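You operate a simulated robot arm through the tools that you are given. There is no shell and no other tool.

You are at the controls of a simulated two-armed robot. One attempt, no reset.

TASK
Wipe up the spill on the white table with the lilac guest towel and put it back.

It is judged by the outcome, as a careful person would: the job done as asked, and still so three seconds after it is handed in. It fails if anything else is knocked over, pushed out of place, dropped, spilled or broken. Flat cloth is picked up by pressing the open fingertips on it (5 to 10 N) and closing them slowly along it; thin cloth reads only 2 to 8 mm in the jaws.

THE ROBOT
Two 7-joint arms with two-finger grippers on one trunk, on a base that drives. Base frame: it is fixed to the floor where the robot stands at the start and does not move with it; the origin is under the middle of the robot, x ahead of it, y to its left, z up. Lengths are in mm, angles in rad, forces in N, time in s.
The left shoulder is at the start at [60, 123, 970], the right one opposite. With the tool pointing down near the work surface each hand reaches from about 320 to 780 mm from the robot's upright axis, wherever it stands, measured 20 degrees to its own side. Payload 1.47 kg a hand.
The tool frame of a hand sits at the grasp point between the pads (the TCP): z along the fingers, y along the line on which they close. The tips reach 16 mm beyond it. The gripper opens to 87 mm. The gripper's body begins 55 mm behind the TCP.
Orientation is that of the tool frame in the base frame, as [roll, pitch, yaw] about the fixed x, y, z axes, in that order (R = Rz(yaw) Ry(pitch) Rx(roll)). With the fingers straight down and closing along the base's y, the tool's x points along the base's -x, its y along +y and its z along -z.

THE INTERFACE
- The arms move only by the tool step_arm. It takes "left_commands", "right_commands" or both (then of equal length, played together; a hand with none holds still); each is a list that holds one entry, the list of rows, each a list of 7 numbers: the turn, a rotation vector about the tool's x, y, z in rad, then the shift along the tool's x, y, z in mm, then the closure in counts, from 0 (fully open) to 255 (shut). In form: [[[wx, wy, wz, x, y, z, gripper], ...]]. A call has 1 to 20 rows; each row shifts and turns the commanded pose from where the row before left it, along the tool's axes as they then stand. Rows are played at 5 a second. More than 50 mm and 0.15 rad between two rows, or a gripper value outside its range, and nothing of the call is played. Where a pose cannot be reached the arm comes as near as it can. A force on the tool above 40 N (or 10 N above the force at the start of the call, whichever is more), or a blocked arm, ends the call early, and 0.2 s more pass. Each finger travels about 153 mm/s and halts on what it meets, pressing with about 22 N; the grip force reading is that of the motor and also rises with nothing between the fingers. The clock runs only during rows and for 0.2 s after the last one: add rows that do not move to give the fingers time. The reply holds the time, the measured pose of the TCP, the force on the tool along the base axes, the opening and the grip force, in the units named above and with some noise, with the torque about the TCP (base axes, N m) and any sound that the robot's microphone picked up.
- Cameras (640 x 400 px; columns grow to the right, rows downward): "scene" is now at [84.7, -5.7, 1520.7]; the picture's right is [-0.05, -1.00, 0.00], its down [-0.79, 0.04, -0.61] and it looks along [0.61, -0.03, -0.79] (base axes); focal length 250 px, centre (320, 200). "left" rides on the left gripper at [73, -12, -90] in its tool frame; the picture's right is [0.16, 0.99, 0.00], its down [-0.72, 0.12, -0.68] and it looks along [-0.67, 0.11, 0.73] (tool axes); focal length 247 px, centre (320, 200). "right" rides on the right gripper at [73, 12, -90] in its tool frame; the picture's right is [-0.16, 0.99, 0.00], its down [-0.72, -0.12, -0.68] and it looks along [-0.67, -0.11, 0.73] (tool axes); focal length 247 px, centre (320, 200).
- camera(camera): a new picture of that camera. The clock stands still meanwhile.
- slide_trunk(by): slides the trunk up (or, below 0, down) by that many mm; the arms and the scene camera ride with it, the base frame stays. It gives what a move gives, with no picture.
- steer(legs): drives the robot by 1 to 6 legs, each [ahead, left, turn to the left] in mm, mm and rad, along the robot's own axes; the way and the turn of a leg run together, so that a leg with both is an arc; at most 1500 mm and 3.142 rad a leg. The arms and the cameras ride along, it lands a little off, and it stops where it bumps. It gives what a move gives.
- head_to(pan, tilt): turns the head with the scene camera to pan (to the left, within 2.094 rad either way) and tilt (down, from -0.506 to 1.204), counted from straight ahead of the robot. It gives what a move gives.
- probe_pixels(camera, pixels): there is no depth. For up to 12 entries [column, row, z] of the newest picture of that camera ("zoom" is the newest enlarged one), the place [x, y] in the base frame at which the ray of that pixel passes the height z, good to about 3 mm. The clock stands still meanwhile.
- zoom(camera, box): a new picture of the part [left, top, right, bottom] of that camera's present view, enlarged. The clock stands still meanwhile.
- job_done(): hands the job in; it is judged then, once.

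Leave the grippers open and the arms clear of the work at the hand-in unless told otherwise.

The tools are called after "Call:" as name(argument=value, ...) on one line, values as JSON. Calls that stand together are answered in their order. step_arm: Moves the arms, as the interface text tells. Its arguments: {"type":"object","properties":{"left_commands":{"type":"array"},"right_commands":{"type":"array"}},"required":[]} The other tools are called the same way: slide_trunk (by) slides the trunk up or down; steer (legs) drives the base; head_to (pan, tilt) turns the head that bears the scene camera; camera (camera) takes a picture; probe_pixels (camera, pixels) gives the place at which the rays of pixels pass given heights; zoom (camera, box) takes an enlarged picture of a part of a camera's view; job_done () hands the job in.

At the start:

```text
clock: 0.0
left_tcp_pos: [477.6, 247.2, 1038.6]
left_ee_rot: [3.141, 0.0, -3.14]
left_ft_force: [0.2, 0.3, -0.1]
left_moment: [0.02, -0.02, 0.02]
left_finger_gap: 87.1
left_grasp_force: 0.1
right_tcp_pos: [422.2, -193.6, 1088.7]
right_ee_rot: [3.141, 0.001, 3.141]
right_ft_force: [-0.3, 1.1, -1.1]
right_moment: [-0.01, 0.03, 0.0]
right_finger_gap: 86.9
right_grasp_force: 0.1
trunk travel left (down, up): [-125.0, 105.0]
robot x, y, heading: [2.6, -0.6, -0.0]
head pan, tilt: [-0.047, 0.915]
```

scene: 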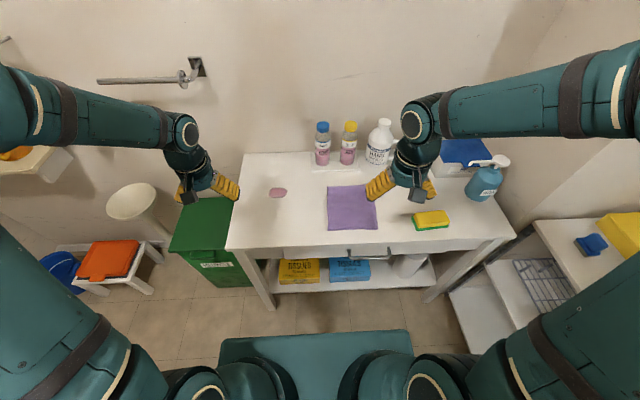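
right: 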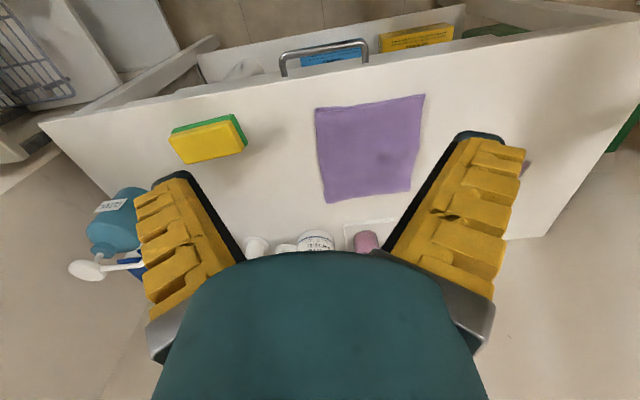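
left: 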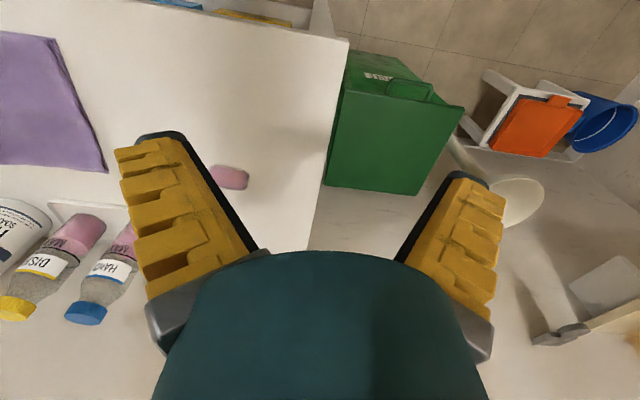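

I see the lilac towel on the white table at about (351,208) and a pink patch at about (278,192). I'll zoom in on both and on the surroundings.

Call:
zoom(camera="scene", box=[220, 140, 400, 255])

Call:
zoom(camera="left", box=[0, 0, 340, 220])

Call:
zoom(camera="right", box=[220, 60, 560, 260])

```text
3.48 times, centred on (310, 198) of scene
```

zoom: 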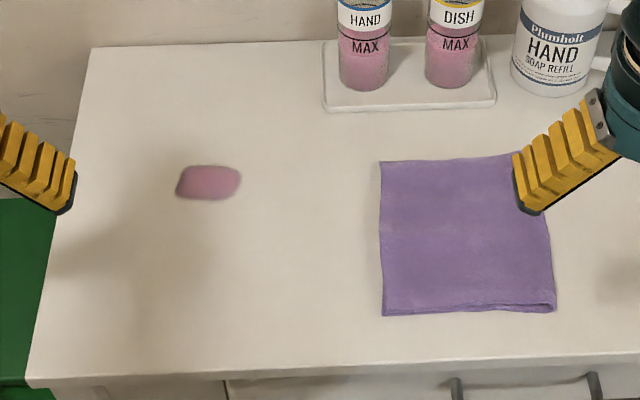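

```text
1.82 times, centred on (170, 110) of left
```

zoom: 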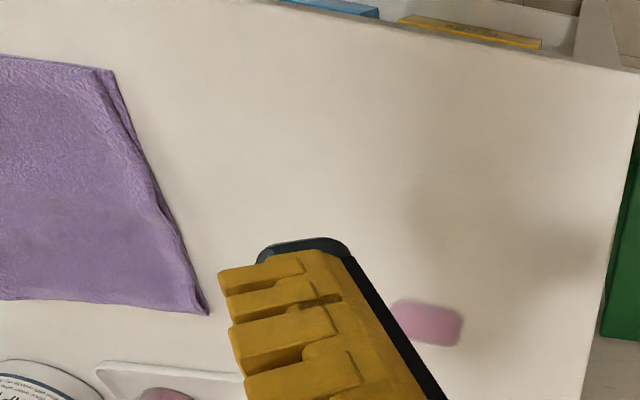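

```text
1.88 times, centred on (390, 160) of right
```

zoom: 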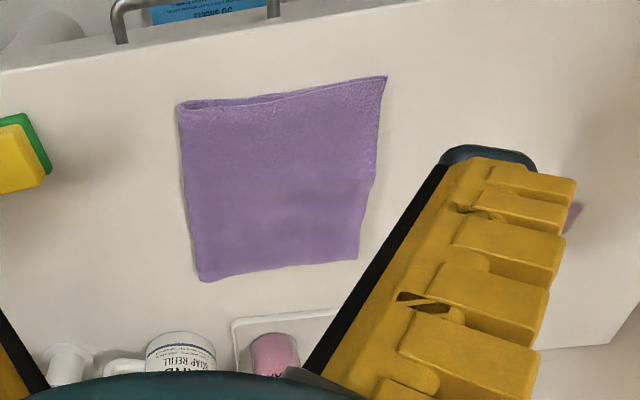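

The pink patch is a flat spill and the towel looks folded. I need the table height, so I'll probe the same points from two cameras at trial heights.

Call:
probe_pixels(camera="scene", pixels=[[278, 192, 700], [278, 192, 750], [278, 192, 800], [278, 192, 850], [327, 186, 700], [327, 186, 800], [328, 229, 700], [328, 229, 800], [376, 228, 700], [376, 228, 800]])

Call:
probe_pixels(camera="left", pixels=[[229, 177, 700], [229, 177, 750], [229, 177, 800], [229, 177, 850], [58, 38, 700], [58, 38, 800], [109, 172, 700], [109, 172, 800]])

Call:
probe_pixels(camera="right", pixels=[[315, 108, 700], [315, 108, 800], [425, 95, 700], [425, 95, 800], [411, 191, 700], [411, 191, 800], [326, 202, 700], [326, 202, 800]])

```text
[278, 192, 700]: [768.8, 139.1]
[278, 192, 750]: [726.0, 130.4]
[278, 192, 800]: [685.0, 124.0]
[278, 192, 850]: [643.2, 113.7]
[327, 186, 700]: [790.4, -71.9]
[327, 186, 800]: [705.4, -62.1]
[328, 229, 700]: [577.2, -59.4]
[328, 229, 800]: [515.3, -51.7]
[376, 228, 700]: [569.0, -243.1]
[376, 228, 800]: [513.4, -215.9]
```

```text
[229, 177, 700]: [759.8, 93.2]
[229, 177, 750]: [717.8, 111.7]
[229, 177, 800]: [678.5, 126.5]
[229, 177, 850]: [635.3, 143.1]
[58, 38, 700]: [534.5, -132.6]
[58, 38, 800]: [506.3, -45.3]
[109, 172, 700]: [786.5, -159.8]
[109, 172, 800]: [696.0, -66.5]
```

```text
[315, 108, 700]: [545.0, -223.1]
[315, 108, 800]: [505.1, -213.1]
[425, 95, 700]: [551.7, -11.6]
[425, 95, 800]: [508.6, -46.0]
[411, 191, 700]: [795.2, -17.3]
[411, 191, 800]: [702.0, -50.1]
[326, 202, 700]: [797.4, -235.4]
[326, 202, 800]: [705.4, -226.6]
```

The rays cross at about z = 797, which I take as the table top. That puts the towel at roughly x 510–703, y −50 to −225, and the spill at about (687,125). Next I'll back the left hand off to the left and bring the right hand lower, in front of the towel's left edge, to see how it is folded.

Call:
step_arm(left_commands=[[[0, 0, 0, 16.7, 13.3, -8.3, 0], [0, 0, 0, 16.7, 13.3, -8.3, 0], [0, 0, 0, 16.7, 13.3, -8.3, 0], [0, 0, 0, 16.7, 13.3, -8.3, 0], [0, 0, 0, 16.7, 13.3, -8.3, 0], [0, 0, 0, 16.7, 13.3, -8.3, 0]]], right_commands=[[[0, 0, 0, -16.3, 22.3, 31.5, 0], [0, 0, 0, -16.3, 22.3, 31.5, 0], [0, 0, 0, -16.3, 22.3, 31.5, 0], [0, 0, 0, -16.3, 22.3, 31.5, 0], [0, 0, 0, -16.3, 22.3, 31.5, 0], [0, 0, 0, -16.3, 22.3, 31.5, 0]]])

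Call:
camera(camera="right")

Call:
camera(camera="scene")

```text
clock: 1.4
left_tcp_pos: [374.0, 328.1, 1091.0]
left_ee_rot: [-3.141, 0.001, -3.141]
left_ft_force: [-0.3, 0.5, -0.1]
left_moment: [-0.03, 0.02, 0.01]
left_finger_gap: 86.6
left_grasp_force: 0.2
right_tcp_pos: [519.4, -57.7, 900.7]
right_ee_rot: [-3.139, 0.001, -3.14]
right_ft_force: [0.3, 0.1, 0.5]
right_moment: [0.02, -0.01, -0.01]
right_finger_gap: 87.2
right_grasp_force: 0.2
trunk travel left (down, up): [-125.0, 105.0]
robot x, y, heading: [0.3, -2.9, -0.0]
head pan, tilt: [-0.047, 0.915]
```

```text
taken
```

right: 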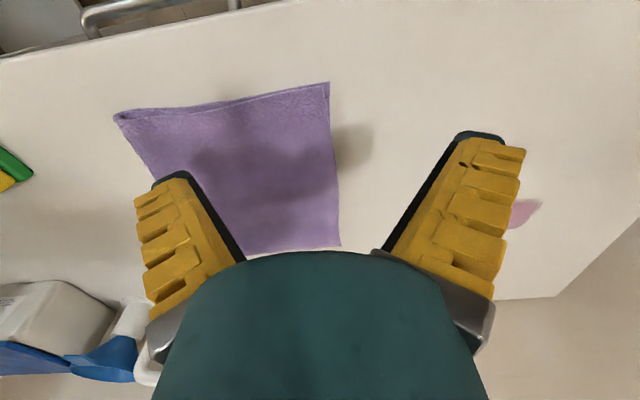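

```text
taken
```

scene: 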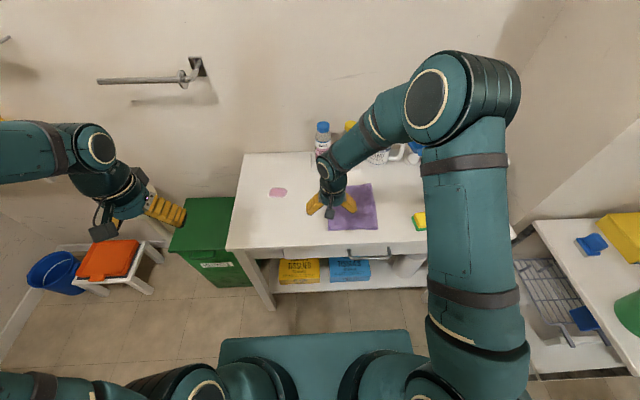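

The towel fills the area around (115–340, 80–250) in the right picture. I'll zoom on its front edge and left edge.

Call:
zoom(camera="right", box=[100, 70, 360, 170])

Call:
zoom(camera="right", box=[230, 70, 370, 260])

Call:
probe_pixels(camera="right", pixels=[[114, 115, 800], [329, 83, 800], [341, 246, 800], [245, 253, 800], [530, 212, 797]])

```text
2.46 times, centred on (230, 120) of right
```

zoom: 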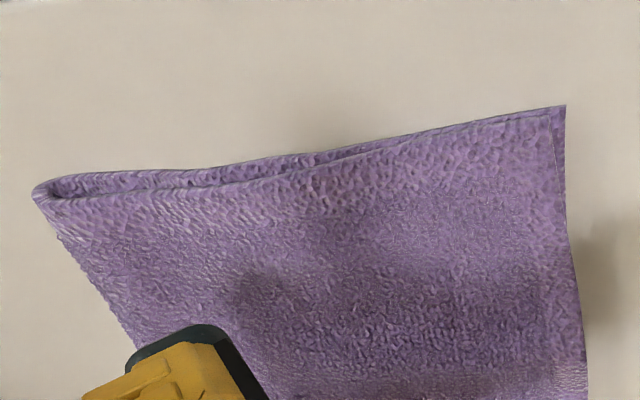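

```text
2.11 times, centred on (300, 165) of right
```

zoom: 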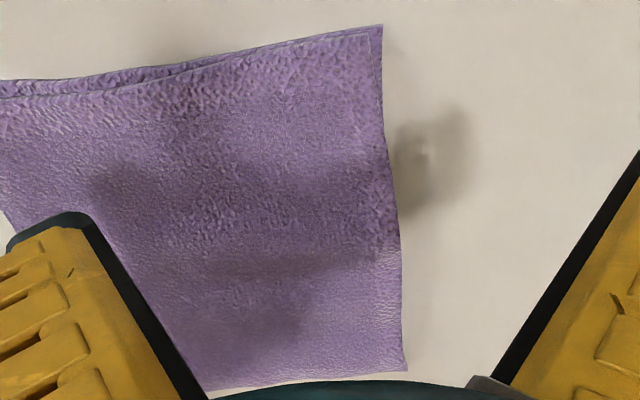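

```text
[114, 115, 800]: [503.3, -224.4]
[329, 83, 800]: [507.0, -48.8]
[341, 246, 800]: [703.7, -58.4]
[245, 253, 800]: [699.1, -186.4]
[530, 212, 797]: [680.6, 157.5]
```

The towel is folded in half. The fold is on its right side (y≈−224), and the open edges face front, back and left. Gripping at the fold keeps it folded. I'll bring the right hand above the fold line for a close look.

Call:
step_arm(right_commands=[[[0, 0, 0, 5, -35.5, -5, 0], [0, 0, 0, 5, -35.5, -5, 0], [0, 0, 0, 5, -35.5, -5, 0], [0, 0, 0, 5, -35.5, -5, 0], [0, 0, 0, 0, 0, 0, 0]]])

Call:
camera(camera="right")

```text
clock: 2.6
left_tcp_pos: [373.3, 326.7, 1090.9]
left_ee_rot: [-3.141, 0.0, 3.141]
left_ft_force: [0.8, 0.0, -0.3]
left_moment: [-0.02, 0.02, -0.04]
left_finger_gap: 86.9
left_grasp_force: 0.1
right_tcp_pos: [499.0, -202.1, 921.4]
right_ee_rot: [3.141, 0.001, 3.14]
right_ft_force: [0.8, -0.5, 0.3]
right_moment: [0.01, 0.0, -0.01]
right_finger_gap: 87.1
right_grasp_force: 0.1
trunk travel left (down, up): [-125.0, 105.0]
robot x, y, heading: [2.7, -0.4, 0.001]
head pan, tilt: [-0.047, 0.915]
```

```text
taken
```

right: 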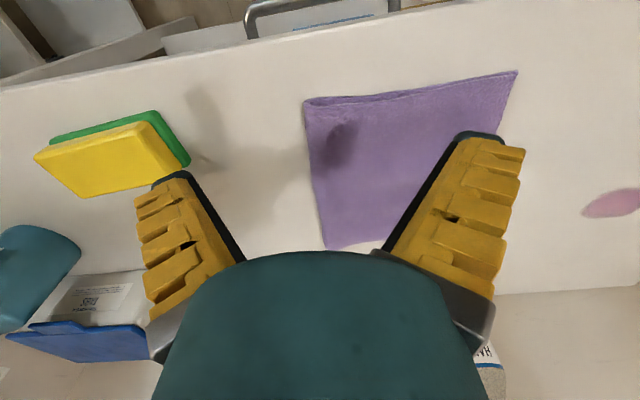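

The fold runs from (304,103) to (325,248), and the sponge is to its right at (40–190, 110–198). I'll probe these points.

Call:
probe_pixels(camera="right", pixels=[[304, 103, 803], [306, 130, 800], [311, 165, 800], [317, 205, 800], [325, 248, 800], [190, 163, 810], [612, 203, 797], [583, 213, 797], [640, 187, 797], [517, 71, 800]])

Call:
zoom(camera="right", box=[280, 80, 400, 260])

```text
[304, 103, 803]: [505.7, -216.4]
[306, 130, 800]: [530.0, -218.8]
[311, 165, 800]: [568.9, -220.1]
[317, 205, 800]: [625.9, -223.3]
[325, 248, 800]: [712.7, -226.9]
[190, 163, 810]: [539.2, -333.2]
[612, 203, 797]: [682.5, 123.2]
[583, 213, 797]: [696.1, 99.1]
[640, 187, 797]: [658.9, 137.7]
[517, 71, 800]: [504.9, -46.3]
```

```text
2.22 times, centred on (340, 170) of right
```

zoom: 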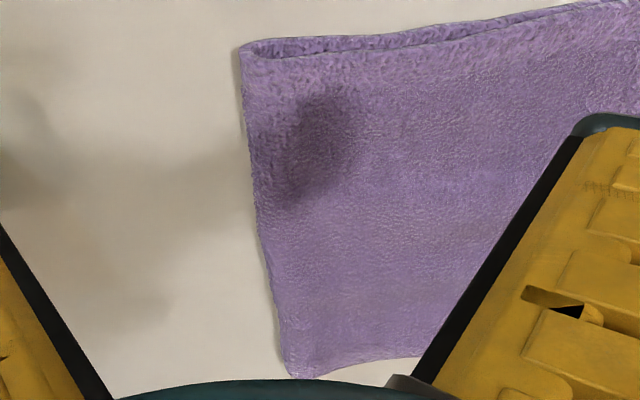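

At x≈608 the fold lies at y≈−222, and the sponge is well clear at y<−333. I'll move over the middle of the fold with the fingers partly closed, tips still about 20 mm above the cloth.

Call:
step_arm(right_commands=[[[0, 0, 0, -27, 0, 5, 95], [0, 0, 0, -27, 0, 10, 95], [0, 0, 0, -27, 0, 30, 95], [0, 0, 0, -28, 0, 38, 95], [0, 0, 0, 0, 0, 0, 95], [0, 0, 0, 0, 0, 0, 95]]])

Call:
camera(camera="right")

Call:
zoom(camera="scene", box=[260, 140, 440, 255])

```text
clock: 4.0
left_tcp_pos: [373.0, 326.7, 1089.8]
left_ee_rot: [-3.141, 0.0, -3.141]
left_ft_force: [-0.4, 0.2, 0.5]
left_moment: [0.01, 0.01, 0.01]
left_finger_gap: 86.6
left_grasp_force: 0.1
right_tcp_pos: [609.0, -201.3, 836.3]
right_ee_rot: [-3.141, 0.0, -3.141]
right_ft_force: [0.7, -0.2, -0.6]
right_moment: [-0.03, 0.0, -0.04]
right_finger_gap: 59.7
right_grasp_force: 4.1
trunk travel left (down, up): [-125.0, 105.0]
robot x, y, heading: [0.7, 0.4, -0.002]
head pan, tilt: [-0.047, 0.915]
```

```text
taken
```

right: 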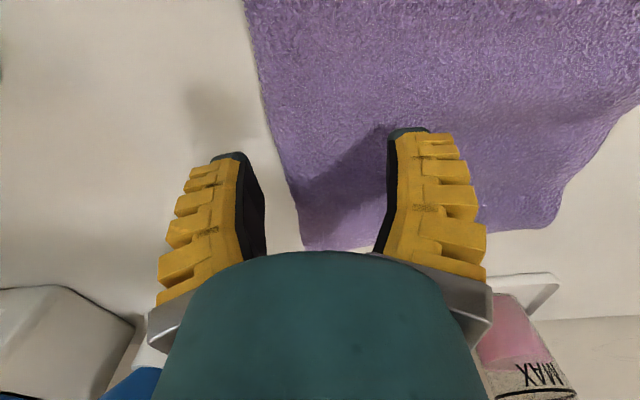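

```text
3.48 times, centred on (350, 198) of scene
```

zoom: 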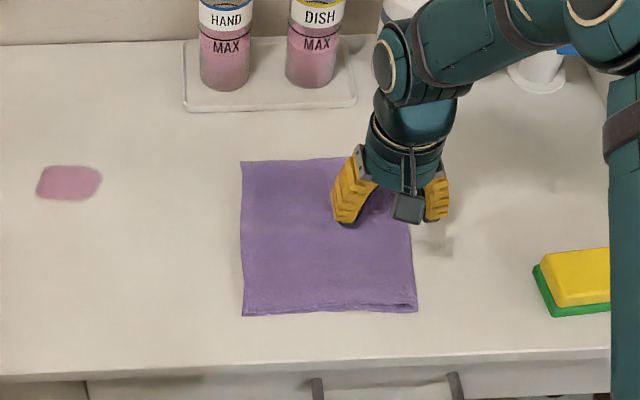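

The gap reads 60 mm, with the outer finger just outside the fold and the inner one over the towel. I'll descend gently and watch the force.

Call:
step_arm(right_commands=[[[0, 0, 0, 0, 0, 7, 95], [0, 0, 0, 0, 0, 5, 95], [0, 0, 0, 0, 0, 3, 95], [0, 0, 0, 0, 0, 0, 95]]])

```text
clock: 5.0
left_tcp_pos: [374.0, 326.7, 1090.6]
left_ee_rot: [-3.141, 0.0, -3.14]
left_ft_force: [0.1, -0.4, 0.0]
left_moment: [0.03, 0.03, -0.02]
left_finger_gap: 87.1
left_grasp_force: 0.1
right_tcp_pos: [608.5, -201.6, 822.2]
right_ee_rot: [3.141, 0.0, 3.14]
right_ft_force: [0.3, 0.6, 0.1]
right_moment: [0.02, 0.0, 0.0]
right_finger_gap: 59.7
right_grasp_force: 3.5
trunk travel left (down, up): [-125.0, 105.0]
robot x, y, heading: [4.7, 0.6, 0.003]
head pan, tilt: [-0.047, 0.915]
```

No contact yet at z=822. I'll go down a few more millimetres in small steps.

Call:
step_arm(right_commands=[[[0, 0, 0, 0, 0, 2, 95], [0, 0, 0, 0, 0, 2, 95], [0, 0, 0, 0, 0, 0, 95]]])

```text
clock: 5.8
left_tcp_pos: [373.3, 328.2, 1091.4]
left_ee_rot: [3.141, -0.001, -3.141]
left_ft_force: [0.1, -0.6, 0.4]
left_moment: [-0.06, -0.02, -0.01]
left_finger_gap: 86.7
left_grasp_force: 0.2
right_tcp_pos: [608.4, -202.3, 819.4]
right_ee_rot: [3.141, 0.002, 3.141]
right_ft_force: [0.3, 0.0, 4.7]
right_moment: [0.22, -0.01, -0.01]
right_finger_gap: 60.5
right_grasp_force: 4.1
trunk travel left (down, up): [-125.0, 105.0]
robot x, y, heading: [1.7, 0.4, 0.0]
head pan, tilt: [-0.047, 0.915]
```

The inner finger presses the cloth at 4.7 N. I'll go 1 mm lower and close slowly along the cloth.

Call:
step_arm(right_commands=[[[0, 0, 0, 0, 0, 1.2, 95], [0, 0, 0, 0, 0, 0, 105], [0, 0, 0, 0, 0, 0, 115], [0, 0, 0, 0, 0, 0, 125], [0, 0, 0, 0, 0, 0, 135], [0, 0, 0, 0, 0, 0, 145], [0, 0, 0, 0, 0, 0, 155], [0, 0, 0, 0, 0, 0, 165], [0, 0, 0, 0, 0, 0, 175], [0, 0, 0, 0, 0, 0, 180]]])

Call:
camera(camera="right")

Call:
zoom(camera="scene", box=[260, 140, 440, 255])

```text
clock: 8.0
left_tcp_pos: [373.5, 327.7, 1092.0]
left_ee_rot: [3.141, 0.001, -3.141]
left_ft_force: [0.0, 0.1, -0.2]
left_moment: [0.02, 0.0, 0.0]
left_finger_gap: 87.0
left_grasp_force: 0.1
right_tcp_pos: [608.6, -203.5, 818.1]
right_ee_rot: [3.139, 0.002, 3.14]
right_ft_force: [0.2, -3.2, 13.9]
right_moment: [0.25, 0.0, 0.02]
right_finger_gap: 30.0
right_grasp_force: 2.3
trunk travel left (down, up): [-125.0, 105.0]
robot x, y, heading: [0.3, 0.9, 0.0]
head pan, tilt: [-0.047, 0.915]
```

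```text
taken
```

right: 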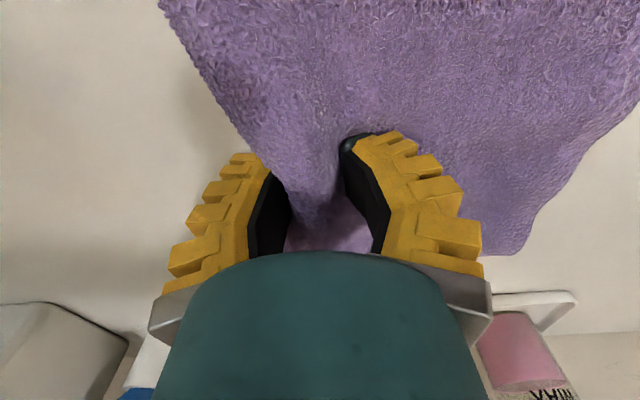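

```text
3.48 times, centred on (350, 198) of scene
```

zoom: 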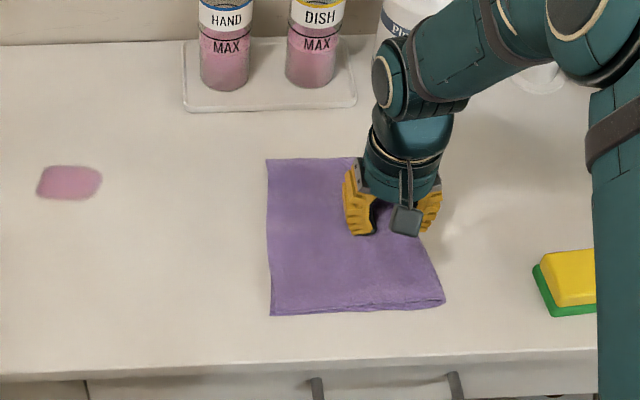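

The whole towel slid about 28 mm right and the fold is now bulging between the fingers. The force is 14 N, so I'll ease up slightly and keep closing slowly.

Call:
step_arm(right_commands=[[[0, 0, 0, 0, 0, -0.6, 182], [0, 0, 0, 0, 0, 0, 190], [0, 0, 0, 0, 0, 0, 198], [0, 0, 0, 0, 0, 0, 206], [0, 0, 0, 0, 0, 0, 214], [0, 0, 0, 0, 0, 0, 222], [0, 0, 0, 0, 0, 0, 230], [0, 0, 0, 0, 0, 0, 240], [0, 0, 0, 0, 0, 0, 255], [0, 0, 0, 0, 0, 0, 255], [0, 0, 0, 0, 0, 0, 255]]])

Call:
camera(camera="right")

Call:
zoom(camera="scene", box=[260, 140, 440, 255])

```text
clock: 10.4
left_tcp_pos: [374.5, 327.6, 1091.6]
left_ee_rot: [-3.14, 0.002, -3.141]
left_ft_force: [-0.3, 0.0, 0.7]
left_moment: [0.01, 0.03, 0.03]
left_finger_gap: 86.9
left_grasp_force: 0.0
right_tcp_pos: [608.3, -202.8, 818.3]
right_ee_rot: [3.141, 0.002, 3.142]
right_ft_force: [0.1, -0.5, 11.9]
right_moment: [0.15, -0.02, 0.0]
right_finger_gap: 2.9
right_grasp_force: 22.1
trunk travel left (down, up): [-125.0, 105.0]
robot x, y, heading: [2.6, 0.7, -0.005]
head pan, tilt: [-0.047, 0.915]
```

```text
taken
```

right: 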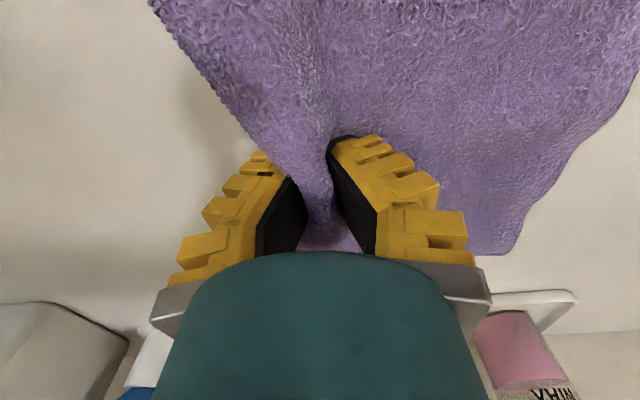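

```text
3.48 times, centred on (350, 198) of scene
```

zoom: 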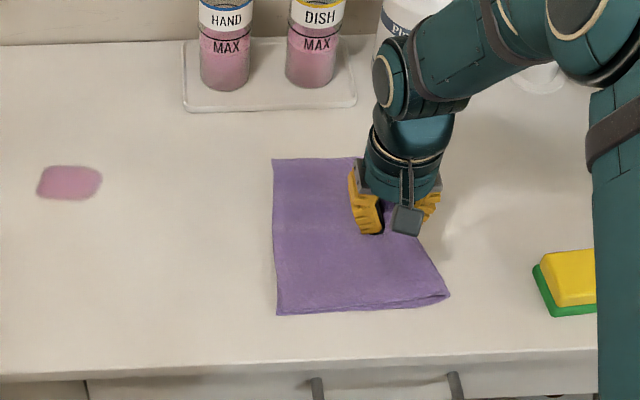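

The gap reads 2.9 mm, consistent with cloth in the jaws. I'll lift gently by 40 mm to check the grip.

Call:
step_arm(right_commands=[[[0, 0, 0, 0, 0, -5, 255], [0, 0, 0, 0, 0, -10, 255], [0, 0, 0, 0, 0, -10, 255], [0, 0, 0, 0, 0, -15, 255], [0, 0, 0, 0, 0, 0, 255]]])

Call:
camera(camera="right")

Call:
zoom(camera="scene", box=[260, 140, 440, 255])

```text
clock: 11.6
left_tcp_pos: [374.2, 327.4, 1090.4]
left_ee_rot: [3.142, 0.0, -3.14]
left_ft_force: [-0.1, 0.0, 0.6]
left_moment: [0.0, 0.0, -0.02]
left_finger_gap: 87.0
left_grasp_force: 0.0
right_tcp_pos: [608.7, -203.6, 858.5]
right_ee_rot: [3.141, 0.001, -3.14]
right_ft_force: [0.6, -0.7, -0.6]
right_moment: [0.05, -0.01, 0.03]
right_finger_gap: 0.9
right_grasp_force: 22.2
trunk travel left (down, up): [-125.0, 105.0]
robot x, y, heading: [0.9, 1.0, 0.001]
head pan, tilt: [-0.047, 0.915]
```

```text
taken
```

right: 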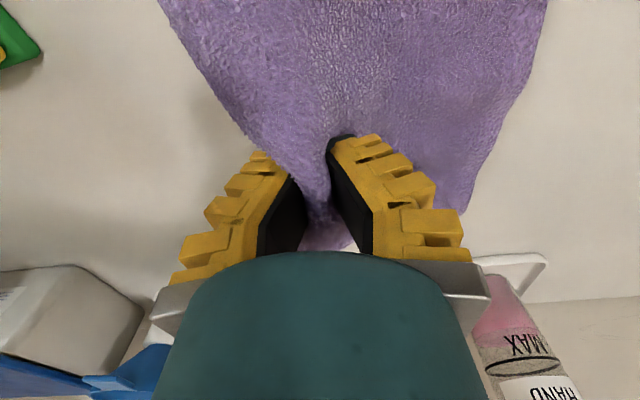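

```text
3.48 times, centred on (350, 198) of scene
```

zoom: 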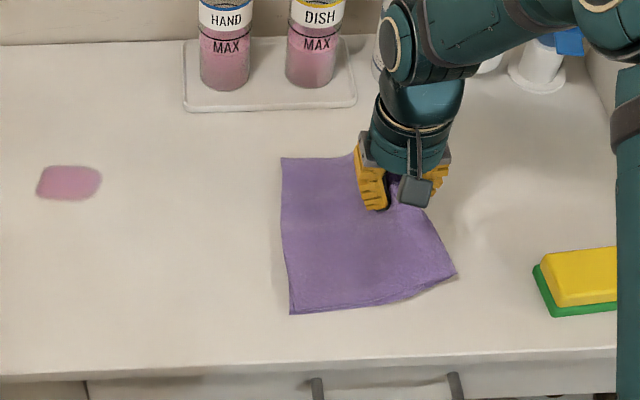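

The gap now reads 0.9 mm, so the grip may be marginal. I'll look closely at the fingertips.

Call:
zoom(camera="right", box=[220, 90, 460, 260])

Call:
zoom(camera="scene", box=[330, 170, 420, 235])

Call:
camera(camera="left")

```text
2.35 times, centred on (340, 175) of right
```

zoom: 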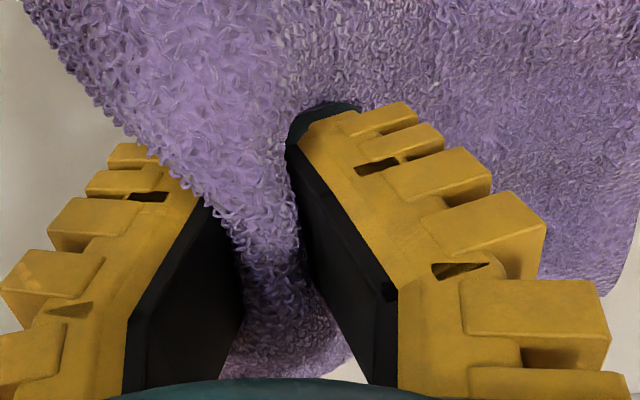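

```text
6.15 times, centred on (375, 202) of scene
```

zoom: 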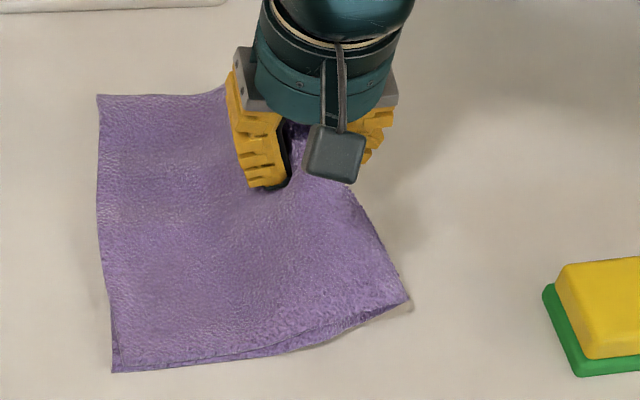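

```text
taken
```

left: 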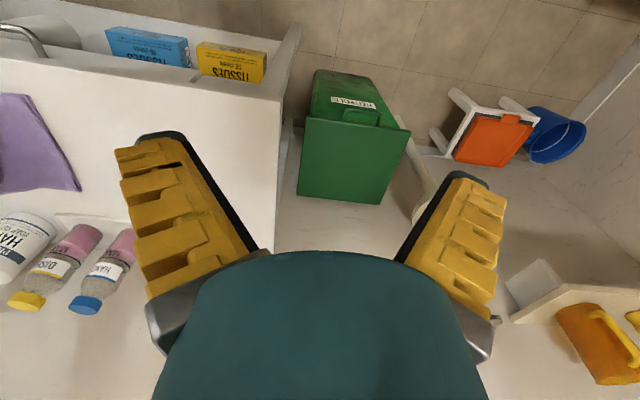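

The cloth is clearly bunched between the pads, including the fold. I'll lift it until the free edge clears the table, then check.

Call:
step_arm(right_commands=[[[0, 0, 0, 0, 0, -20, 255], [0, 0, 0, 0, 0, -25, 255], [0, 0, 0, 0, 0, -25, 255], [0, 0, 0, 0, 0, -25, 255], [0, 0, 0, 0, 0, -25, 255], [0, 0, 0, 0, 0, -25, 255], [0, 0, 0, 0, 0, -15, 255], [0, 0, 0, 0, 0, 0, 255], [0, 0, 0, 0, 0, 0, 255]]])

Call:
camera(camera="scene")

Call:
camera(camera="right")

Call:
camera(camera="left")

```text
clock: 13.6
left_tcp_pos: [374.3, 326.6, 1090.7]
left_ee_rot: [3.141, -0.001, -3.141]
left_ft_force: [0.1, 0.6, 0.5]
left_moment: [-0.01, 0.03, -0.02]
left_finger_gap: 86.9
left_grasp_force: 0.0
right_tcp_pos: [607.9, -204.8, 1019.7]
right_ee_rot: [-3.141, 0.0, -3.141]
right_ft_force: [-0.7, -0.2, -0.7]
right_moment: [0.0, -0.01, -0.02]
right_finger_gap: 1.2
right_grasp_force: 22.5
trunk travel left (down, up): [-125.0, 105.0]
robot x, y, heading: [3.8, 3.7, 0.002]
head pan, tilt: [-0.047, 0.915]
```

```text
taken
```

scene: 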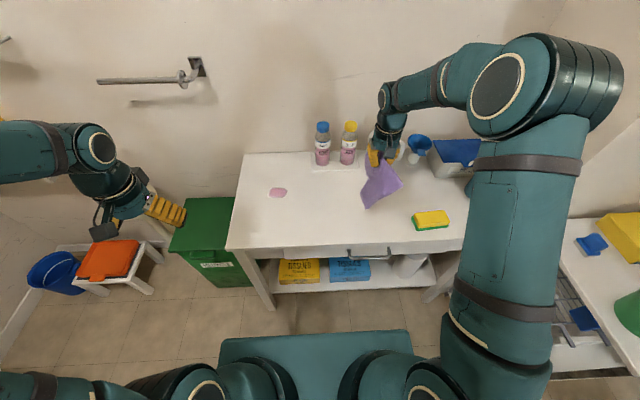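

```text
taken
```

right: 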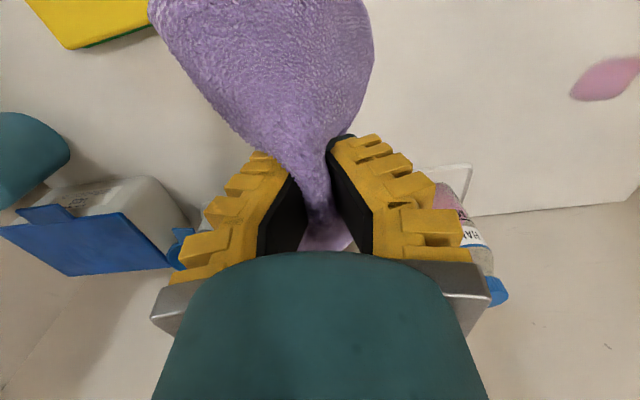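

```text
taken
```

left: 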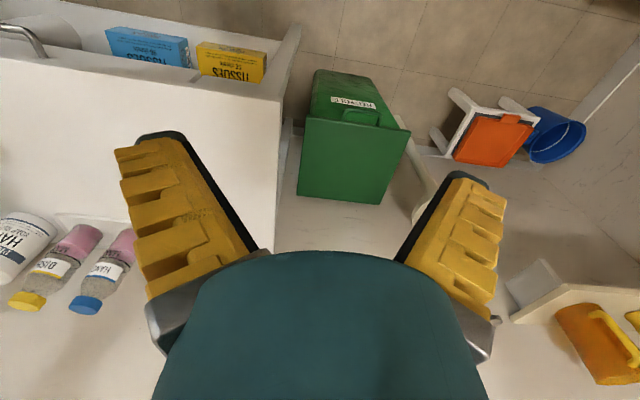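

Call:
zoom(camera="scene", box=[330, 130, 430, 220])

```text
4.44 times, centred on (380, 175) of scene
```

zoom: 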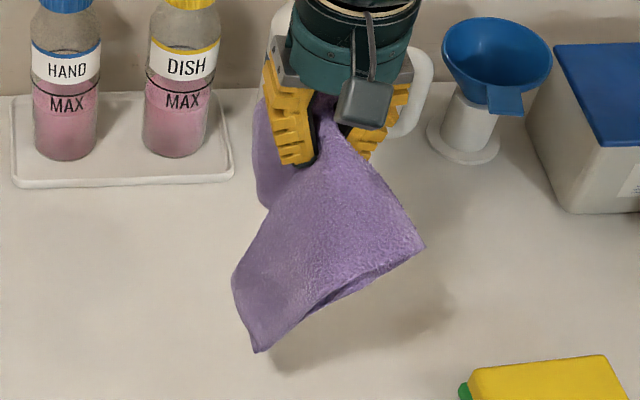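

The towel is still folded and held at the fold, hanging toward the front. Before wiping, I'll probe the spill, the soap tray and the table edges so I can plan clearances.

Call:
camera(camera="scene")

Call:
probe_pixels(camera="scene", pixels=[[269, 192, 797], [287, 192, 797], [278, 187, 797], [278, 198, 797], [311, 172, 800], [311, 157, 800], [243, 153, 797], [226, 248, 797], [310, 247, 797]])

Call:
zoom(camera="scene", box=[220, 140, 340, 215])

```text
taken
```

scene: 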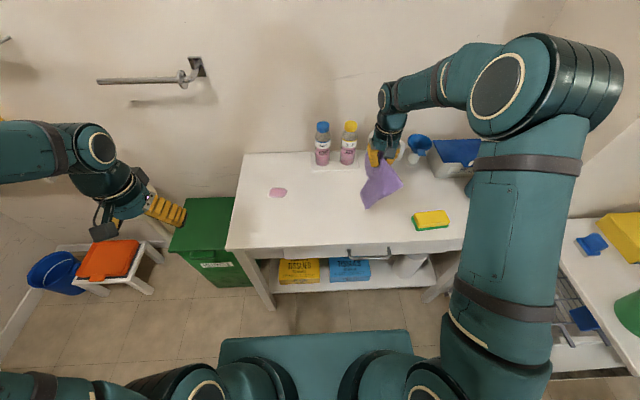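

```text
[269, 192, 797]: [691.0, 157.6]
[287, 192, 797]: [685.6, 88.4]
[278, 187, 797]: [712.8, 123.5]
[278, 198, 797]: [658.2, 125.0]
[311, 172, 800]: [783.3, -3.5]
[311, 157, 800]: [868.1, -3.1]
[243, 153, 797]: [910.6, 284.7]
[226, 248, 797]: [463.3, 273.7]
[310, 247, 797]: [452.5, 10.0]
```

```text
5.33 times, centred on (280, 178) of scene
```

zoom: 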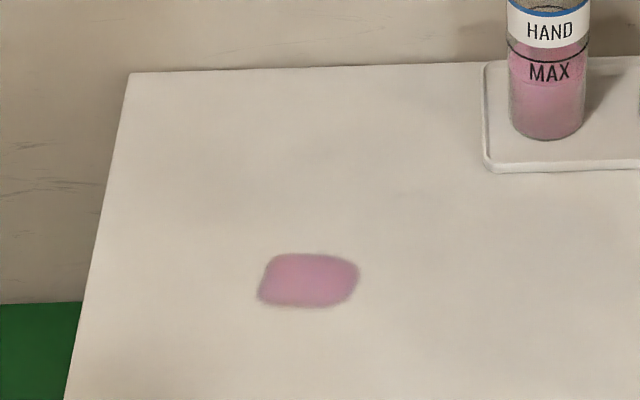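

The spill spans x 658–713 and y 88–158. The tray begins at x 783 and y<−3, and the table spans x 455–910 up to y≈278. I'll carry the towel to in front of the spill at about (540,125), staying high.

Call:
step_arm(right_commands=[[[0, 0, 0, 6.8, 20, 0, 255], [0, 0, 0, 6.8, 33, 0, 255], [0, 0, 0, 6.8, 35, 0, 255], [0, 0, 0, 6.8, 35, 0, 255], [0, 0, 0, 6.8, 35, 0, 255], [0, 0, 0, 6.8, 35, 0, 255], [0, 0, 0, 6.8, 35, 0, 255], [0, 0, 0, 6.8, 35, 0, 255], [0, 0, 0, 6.8, 33, 0, 255], [0, 0, 0, 6.8, 24, 0, 255], [0, 0, 0, 0, 10, 0, 255], [0, 0, 0, 0, 0, 0, 255], [0, 0, 0, 0, 0, 0, 255]]])

Call:
camera(camera="scene")

Call:
camera(camera="right")

Call:
camera(camera="left")

```text
clock: 16.4
left_tcp_pos: [375.4, 327.4, 1091.1]
left_ee_rot: [-3.141, 0.0, 3.141]
left_ft_force: [-0.3, 0.2, 1.0]
left_moment: [-0.02, -0.01, -0.03]
left_finger_gap: 87.0
left_grasp_force: 0.0
right_tcp_pos: [542.3, 125.6, 1017.6]
right_ee_rot: [3.141, -0.001, 3.141]
right_ft_force: [-0.1, 0.3, -0.3]
right_moment: [0.0, 0.01, 0.04]
right_finger_gap: 1.0
right_grasp_force: 22.2
trunk travel left (down, up): [-125.0, 105.0]
robot x, y, heading: [1.3, 2.2, 0.004]
head pan, tilt: [-0.047, 0.915]
```

```text
taken
```

scene: 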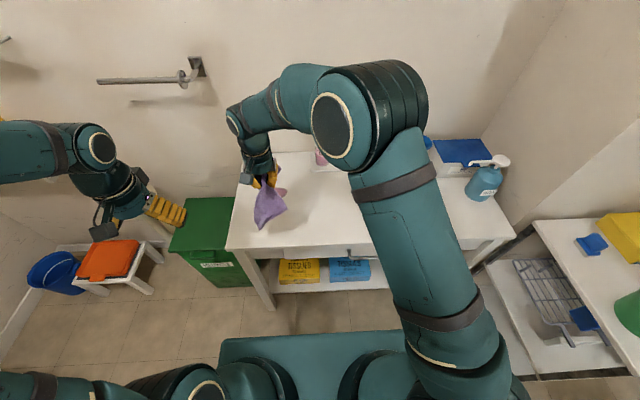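

```text
taken
```

right: 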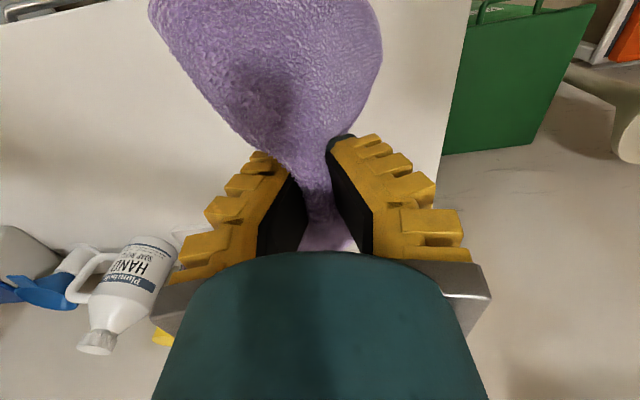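

```text
taken
```

left: 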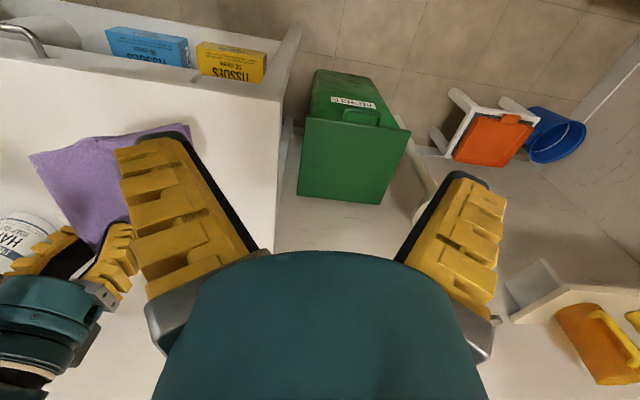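

The towel hangs over the front of the table at this spot. Next I'll lower it while moving forward, so it lays out behind the grip and the bunch ends up just in front of the spill.

Call:
step_arm(right_commands=[[[0, 0, 0, -8, 0, 18, 255], [0, 0, 0, -12, 0, 25, 255], [0, 0, 0, -12, 0, 25, 255], [0, 0, 0, -12, 0, 25, 255], [0, 0, 0, -12, 0, 25, 255], [0, 0, 0, -12, 0, 25, 255], [0, 0, 0, -12, 0, 22, 255], [0, 0, 0, -10, 0, 20, 255], [0, 0, 0, 0, 0, 5, 255], [0, 0, 0, 0, 0, 0, 255]]])

Call:
camera(camera="right")

Call:
zoom(camera="scene", box=[220, 140, 340, 255])

```text
clock: 18.6
left_tcp_pos: [373.6, 327.6, 1092.9]
left_ee_rot: [3.141, 0.002, -3.14]
left_ft_force: [0.5, 0.2, 0.5]
left_moment: [-0.03, -0.03, 0.0]
left_finger_gap: 86.9
left_grasp_force: 0.1
right_tcp_pos: [631.9, 129.6, 830.6]
right_ee_rot: [3.14, 0.003, 3.141]
right_ft_force: [-0.2, 0.6, 12.1]
right_moment: [0.01, 0.07, -0.02]
right_finger_gap: 3.8
right_grasp_force: 22.0
trunk travel left (down, up): [-125.0, 105.0]
robot x, y, heading: [3.0, -1.0, 0.001]
head pan, tilt: [-0.047, 0.915]
```

```text
taken
```

right: 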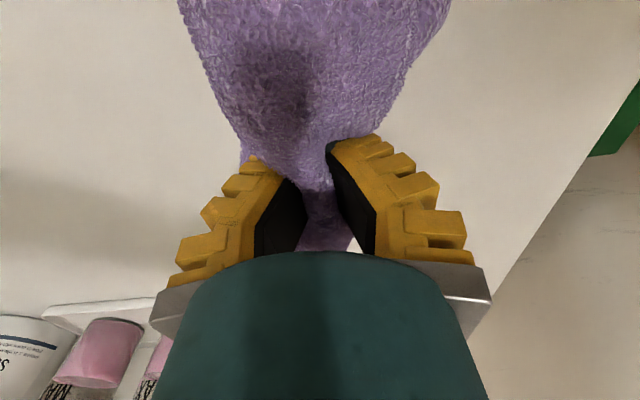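

```text
3.48 times, centred on (280, 198) of scene
```

zoom: 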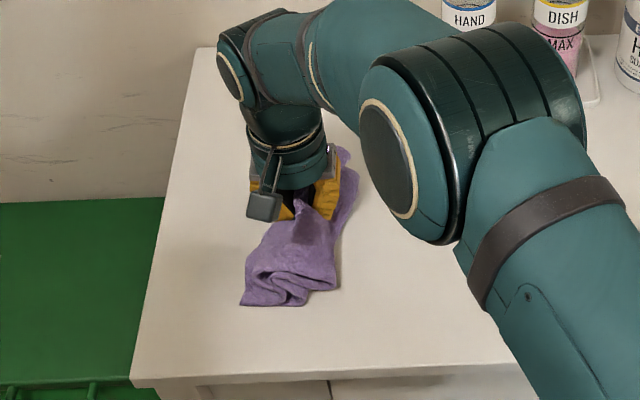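

The bunch presses at 12 N with cloth under the tips. I'll ease up 2 mm and stroke forward across the spill, then back.

Call:
step_arm(right_commands=[[[0, 0, 0, 0, 0, -2, 255], [0, 0, 0, -12, -1, 0, 255], [0, 0, 0, -12, -1, 0, 255], [0, 0, 0, -12, -1, 0, 255], [0, 0, 0, -12, -1, 0, 255], [0, 0, 0, -12, 0, 0, 255], [0, 0, 0, -12, 0, 0, 255], [0, 0, 0, -12, 0, 0, 255], [0, 0, 0, 0, 0, 0, 255]]])

Call:
camera(camera="right")

Call:
zoom(camera="scene", box=[220, 140, 340, 255])

Call:
camera(camera="left")

```text
clock: 20.6
left_tcp_pos: [374.5, 327.1, 1090.9]
left_ee_rot: [-3.141, 0.001, 3.14]
left_ft_force: [0.2, -0.1, 0.2]
left_moment: [0.02, 0.0, -0.02]
left_finger_gap: 86.9
left_grasp_force: 0.0
right_tcp_pos: [692.7, 112.1, 834.8]
right_ee_rot: [-3.14, 0.002, 3.141]
right_ft_force: [0.2, 0.5, 3.0]
right_moment: [-0.02, 0.03, 0.01]
right_finger_gap: 2.1
right_grasp_force: 22.0
right hand out of reach, approached as far as the arm can: row 6, 7, 8
trunk travel left (down, up): [-125.0, 105.0]
robot x, y, heading: [1.4, 2.0, 0.001]
head pan, tilt: [-0.047, 0.915]
```

```text
taken
```

right: 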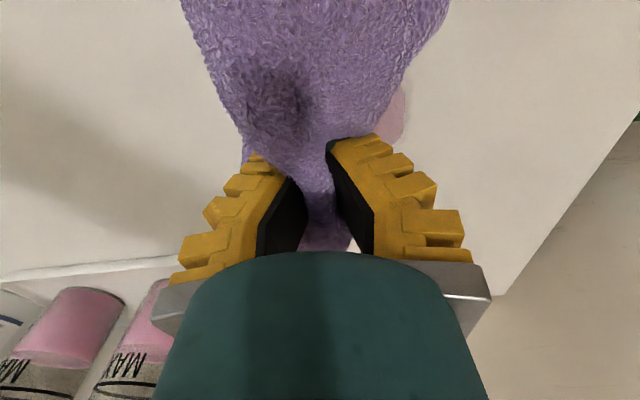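

```text
3.48 times, centred on (280, 198) of scene
```

zoom: 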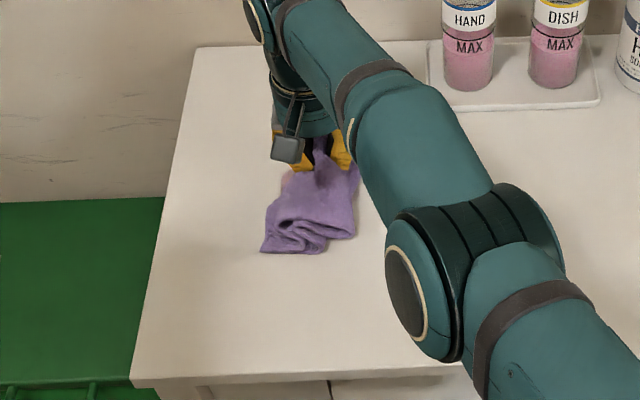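

```text
taken
```

left: 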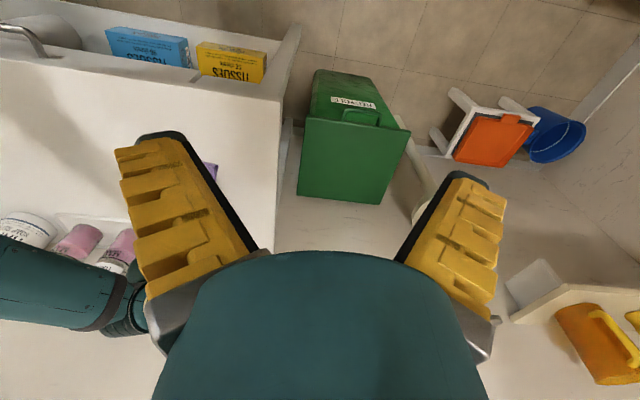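

The arm reached its limit at x≈693 and the left part of the spill is still visible. A small drive to the left would bring the spill into easy reach. First I'll check the floor clearances: the base's front edge, the bin and the stool.

Call:
camera(camera="scene")

Call:
probe_pixels(camera="scene", pixels=[[310, 332, 0], [310, 332, 300], [220, 350, 300], [220, 350, 0], [190, 287, 0], [255, 285, 0], [272, 308, 0], [145, 293, 0], [85, 293, 0]])

```text
taken
```

scene: 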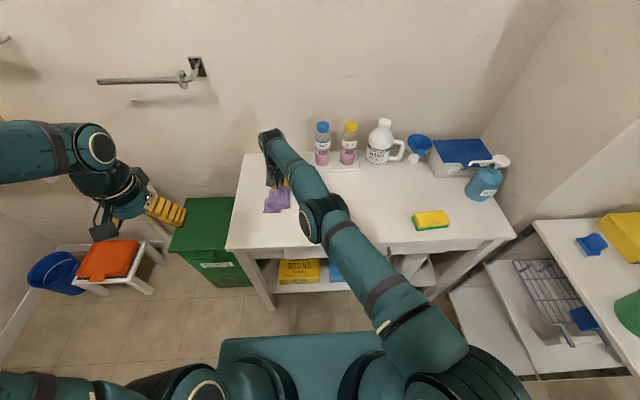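

```text
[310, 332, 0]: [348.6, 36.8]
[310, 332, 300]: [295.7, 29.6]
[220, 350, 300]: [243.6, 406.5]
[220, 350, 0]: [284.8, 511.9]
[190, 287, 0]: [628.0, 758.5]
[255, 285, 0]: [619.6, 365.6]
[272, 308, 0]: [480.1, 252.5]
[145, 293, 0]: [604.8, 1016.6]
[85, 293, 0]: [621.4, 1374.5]
```

The base front is at x≈300, while the bin and stool stand at x>600, so a left drive is clear. I'll lift the towel a little, back it off, then drive about 190 mm left.

Call:
step_arm(right_commands=[[[0, 0, 0, 10, 0, -20, 255], [0, 0, 0, 20, 0, -30, 255], [0, 0, 0, 25, 0, -40, 255], [0, 0, 0, 25, 0, -40, 255], [0, 0, 0, 20, 0, -40, 255], [0, 0, 0, 0, 0, 0, 255]]])

Call:
steer(legs=[[0, 190, 0]])

Call:
camera(camera="scene")

Call:
camera(camera="right")

Call:
camera(camera="left")

```text
clock: 22.0
left_tcp_pos: [375.1, 326.0, 1091.0]
left_ee_rot: [-3.14, -0.001, -3.141]
left_ft_force: [0.2, -0.1, 0.1]
left_moment: [-0.01, 0.03, -0.02]
left_finger_gap: 87.2
left_grasp_force: 0.1
right_tcp_pos: [672.6, 154.6, 1002.7]
right_ee_rot: [-3.139, -0.003, 3.141]
right_ft_force: [-0.1, -0.5, -0.6]
right_moment: [0.03, 0.01, 0.02]
right_finger_gap: 0.9
right_grasp_force: 21.6
right hand out of reach, approached as far as the arm can: row 1, 2, 3, 4, 5
trunk travel left (down, up): [-125.0, 105.0]
robot x, y, heading: [-1.7, 1.3, 0.001]
head pan, tilt: [-0.047, 0.915]
```

```text
clock: 24.3
left_tcp_pos: [376.1, 511.1, 1091.5]
left_ee_rot: [-3.141, 0.002, 3.137]
left_ft_force: [-0.5, -0.4, -0.5]
left_moment: [-0.04, 0.01, 0.0]
left_finger_gap: 87.2
left_grasp_force: 0.1
right_tcp_pos: [673.5, 336.5, 1002.7]
right_ee_rot: [-3.139, -0.002, 3.138]
right_ft_force: [-0.7, 0.0, 0.3]
right_moment: [0.01, 0.02, 0.03]
right_finger_gap: 0.8
right_grasp_force: 22.0
trunk travel left (down, up): [-125.0, 105.0]
robot x, y, heading: [-0.2, 185.7, -0.012]
head pan, tilt: [-0.047, 0.915]
```

```text
taken
```

scene: 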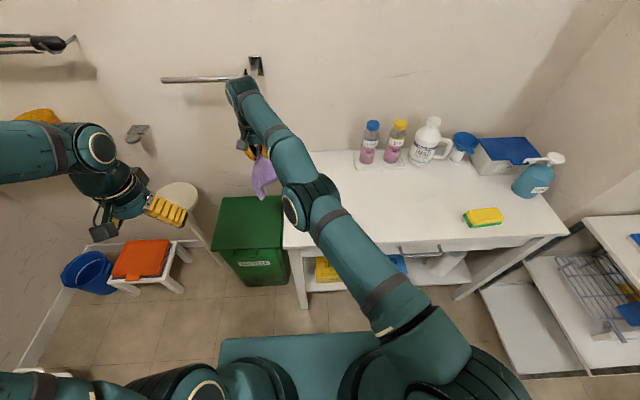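

```text
taken
```

right: 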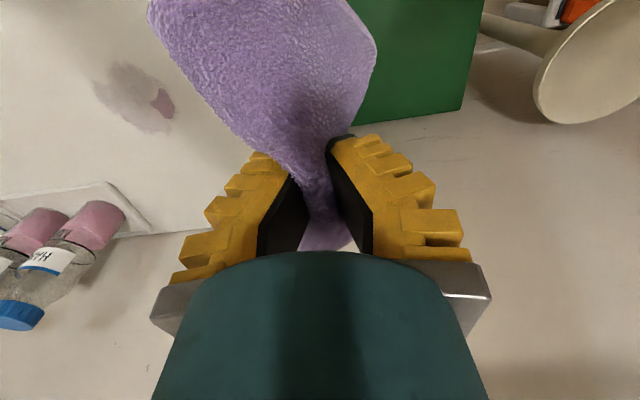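

```text
taken
```

left: 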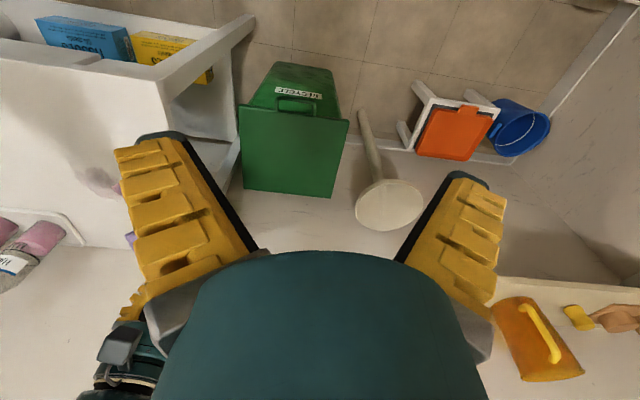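

Wiping works. Most of the spill is now only a faint smear, with a pink remainder at its left end around (162,103) in the right picture. I'll zoom in to locate the residue.

Call:
zoom(camera="right", box=[60, 40, 220, 150])

Call:
probe_pixels(camera="right", pixels=[[162, 103, 797], [174, 115, 797], [152, 95, 797], [95, 88, 797], [115, 63, 797], [140, 130, 797], [165, 130, 797], [160, 70, 797]])

```text
3.64 times, centred on (140, 95) of right
```

zoom: 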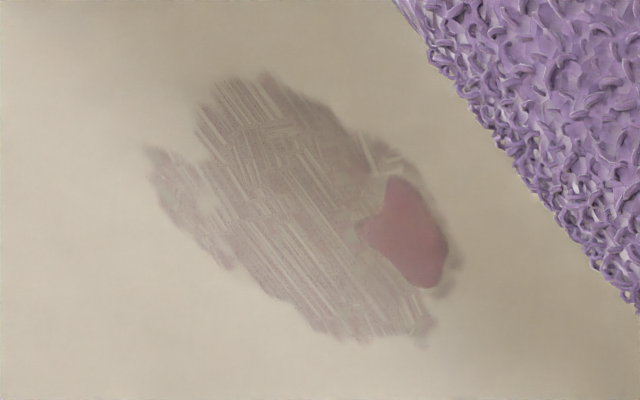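

```text
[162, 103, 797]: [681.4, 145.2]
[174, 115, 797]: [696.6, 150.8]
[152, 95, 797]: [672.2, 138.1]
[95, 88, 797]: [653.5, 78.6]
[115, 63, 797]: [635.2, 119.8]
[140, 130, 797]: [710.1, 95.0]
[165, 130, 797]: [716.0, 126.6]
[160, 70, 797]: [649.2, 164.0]
```

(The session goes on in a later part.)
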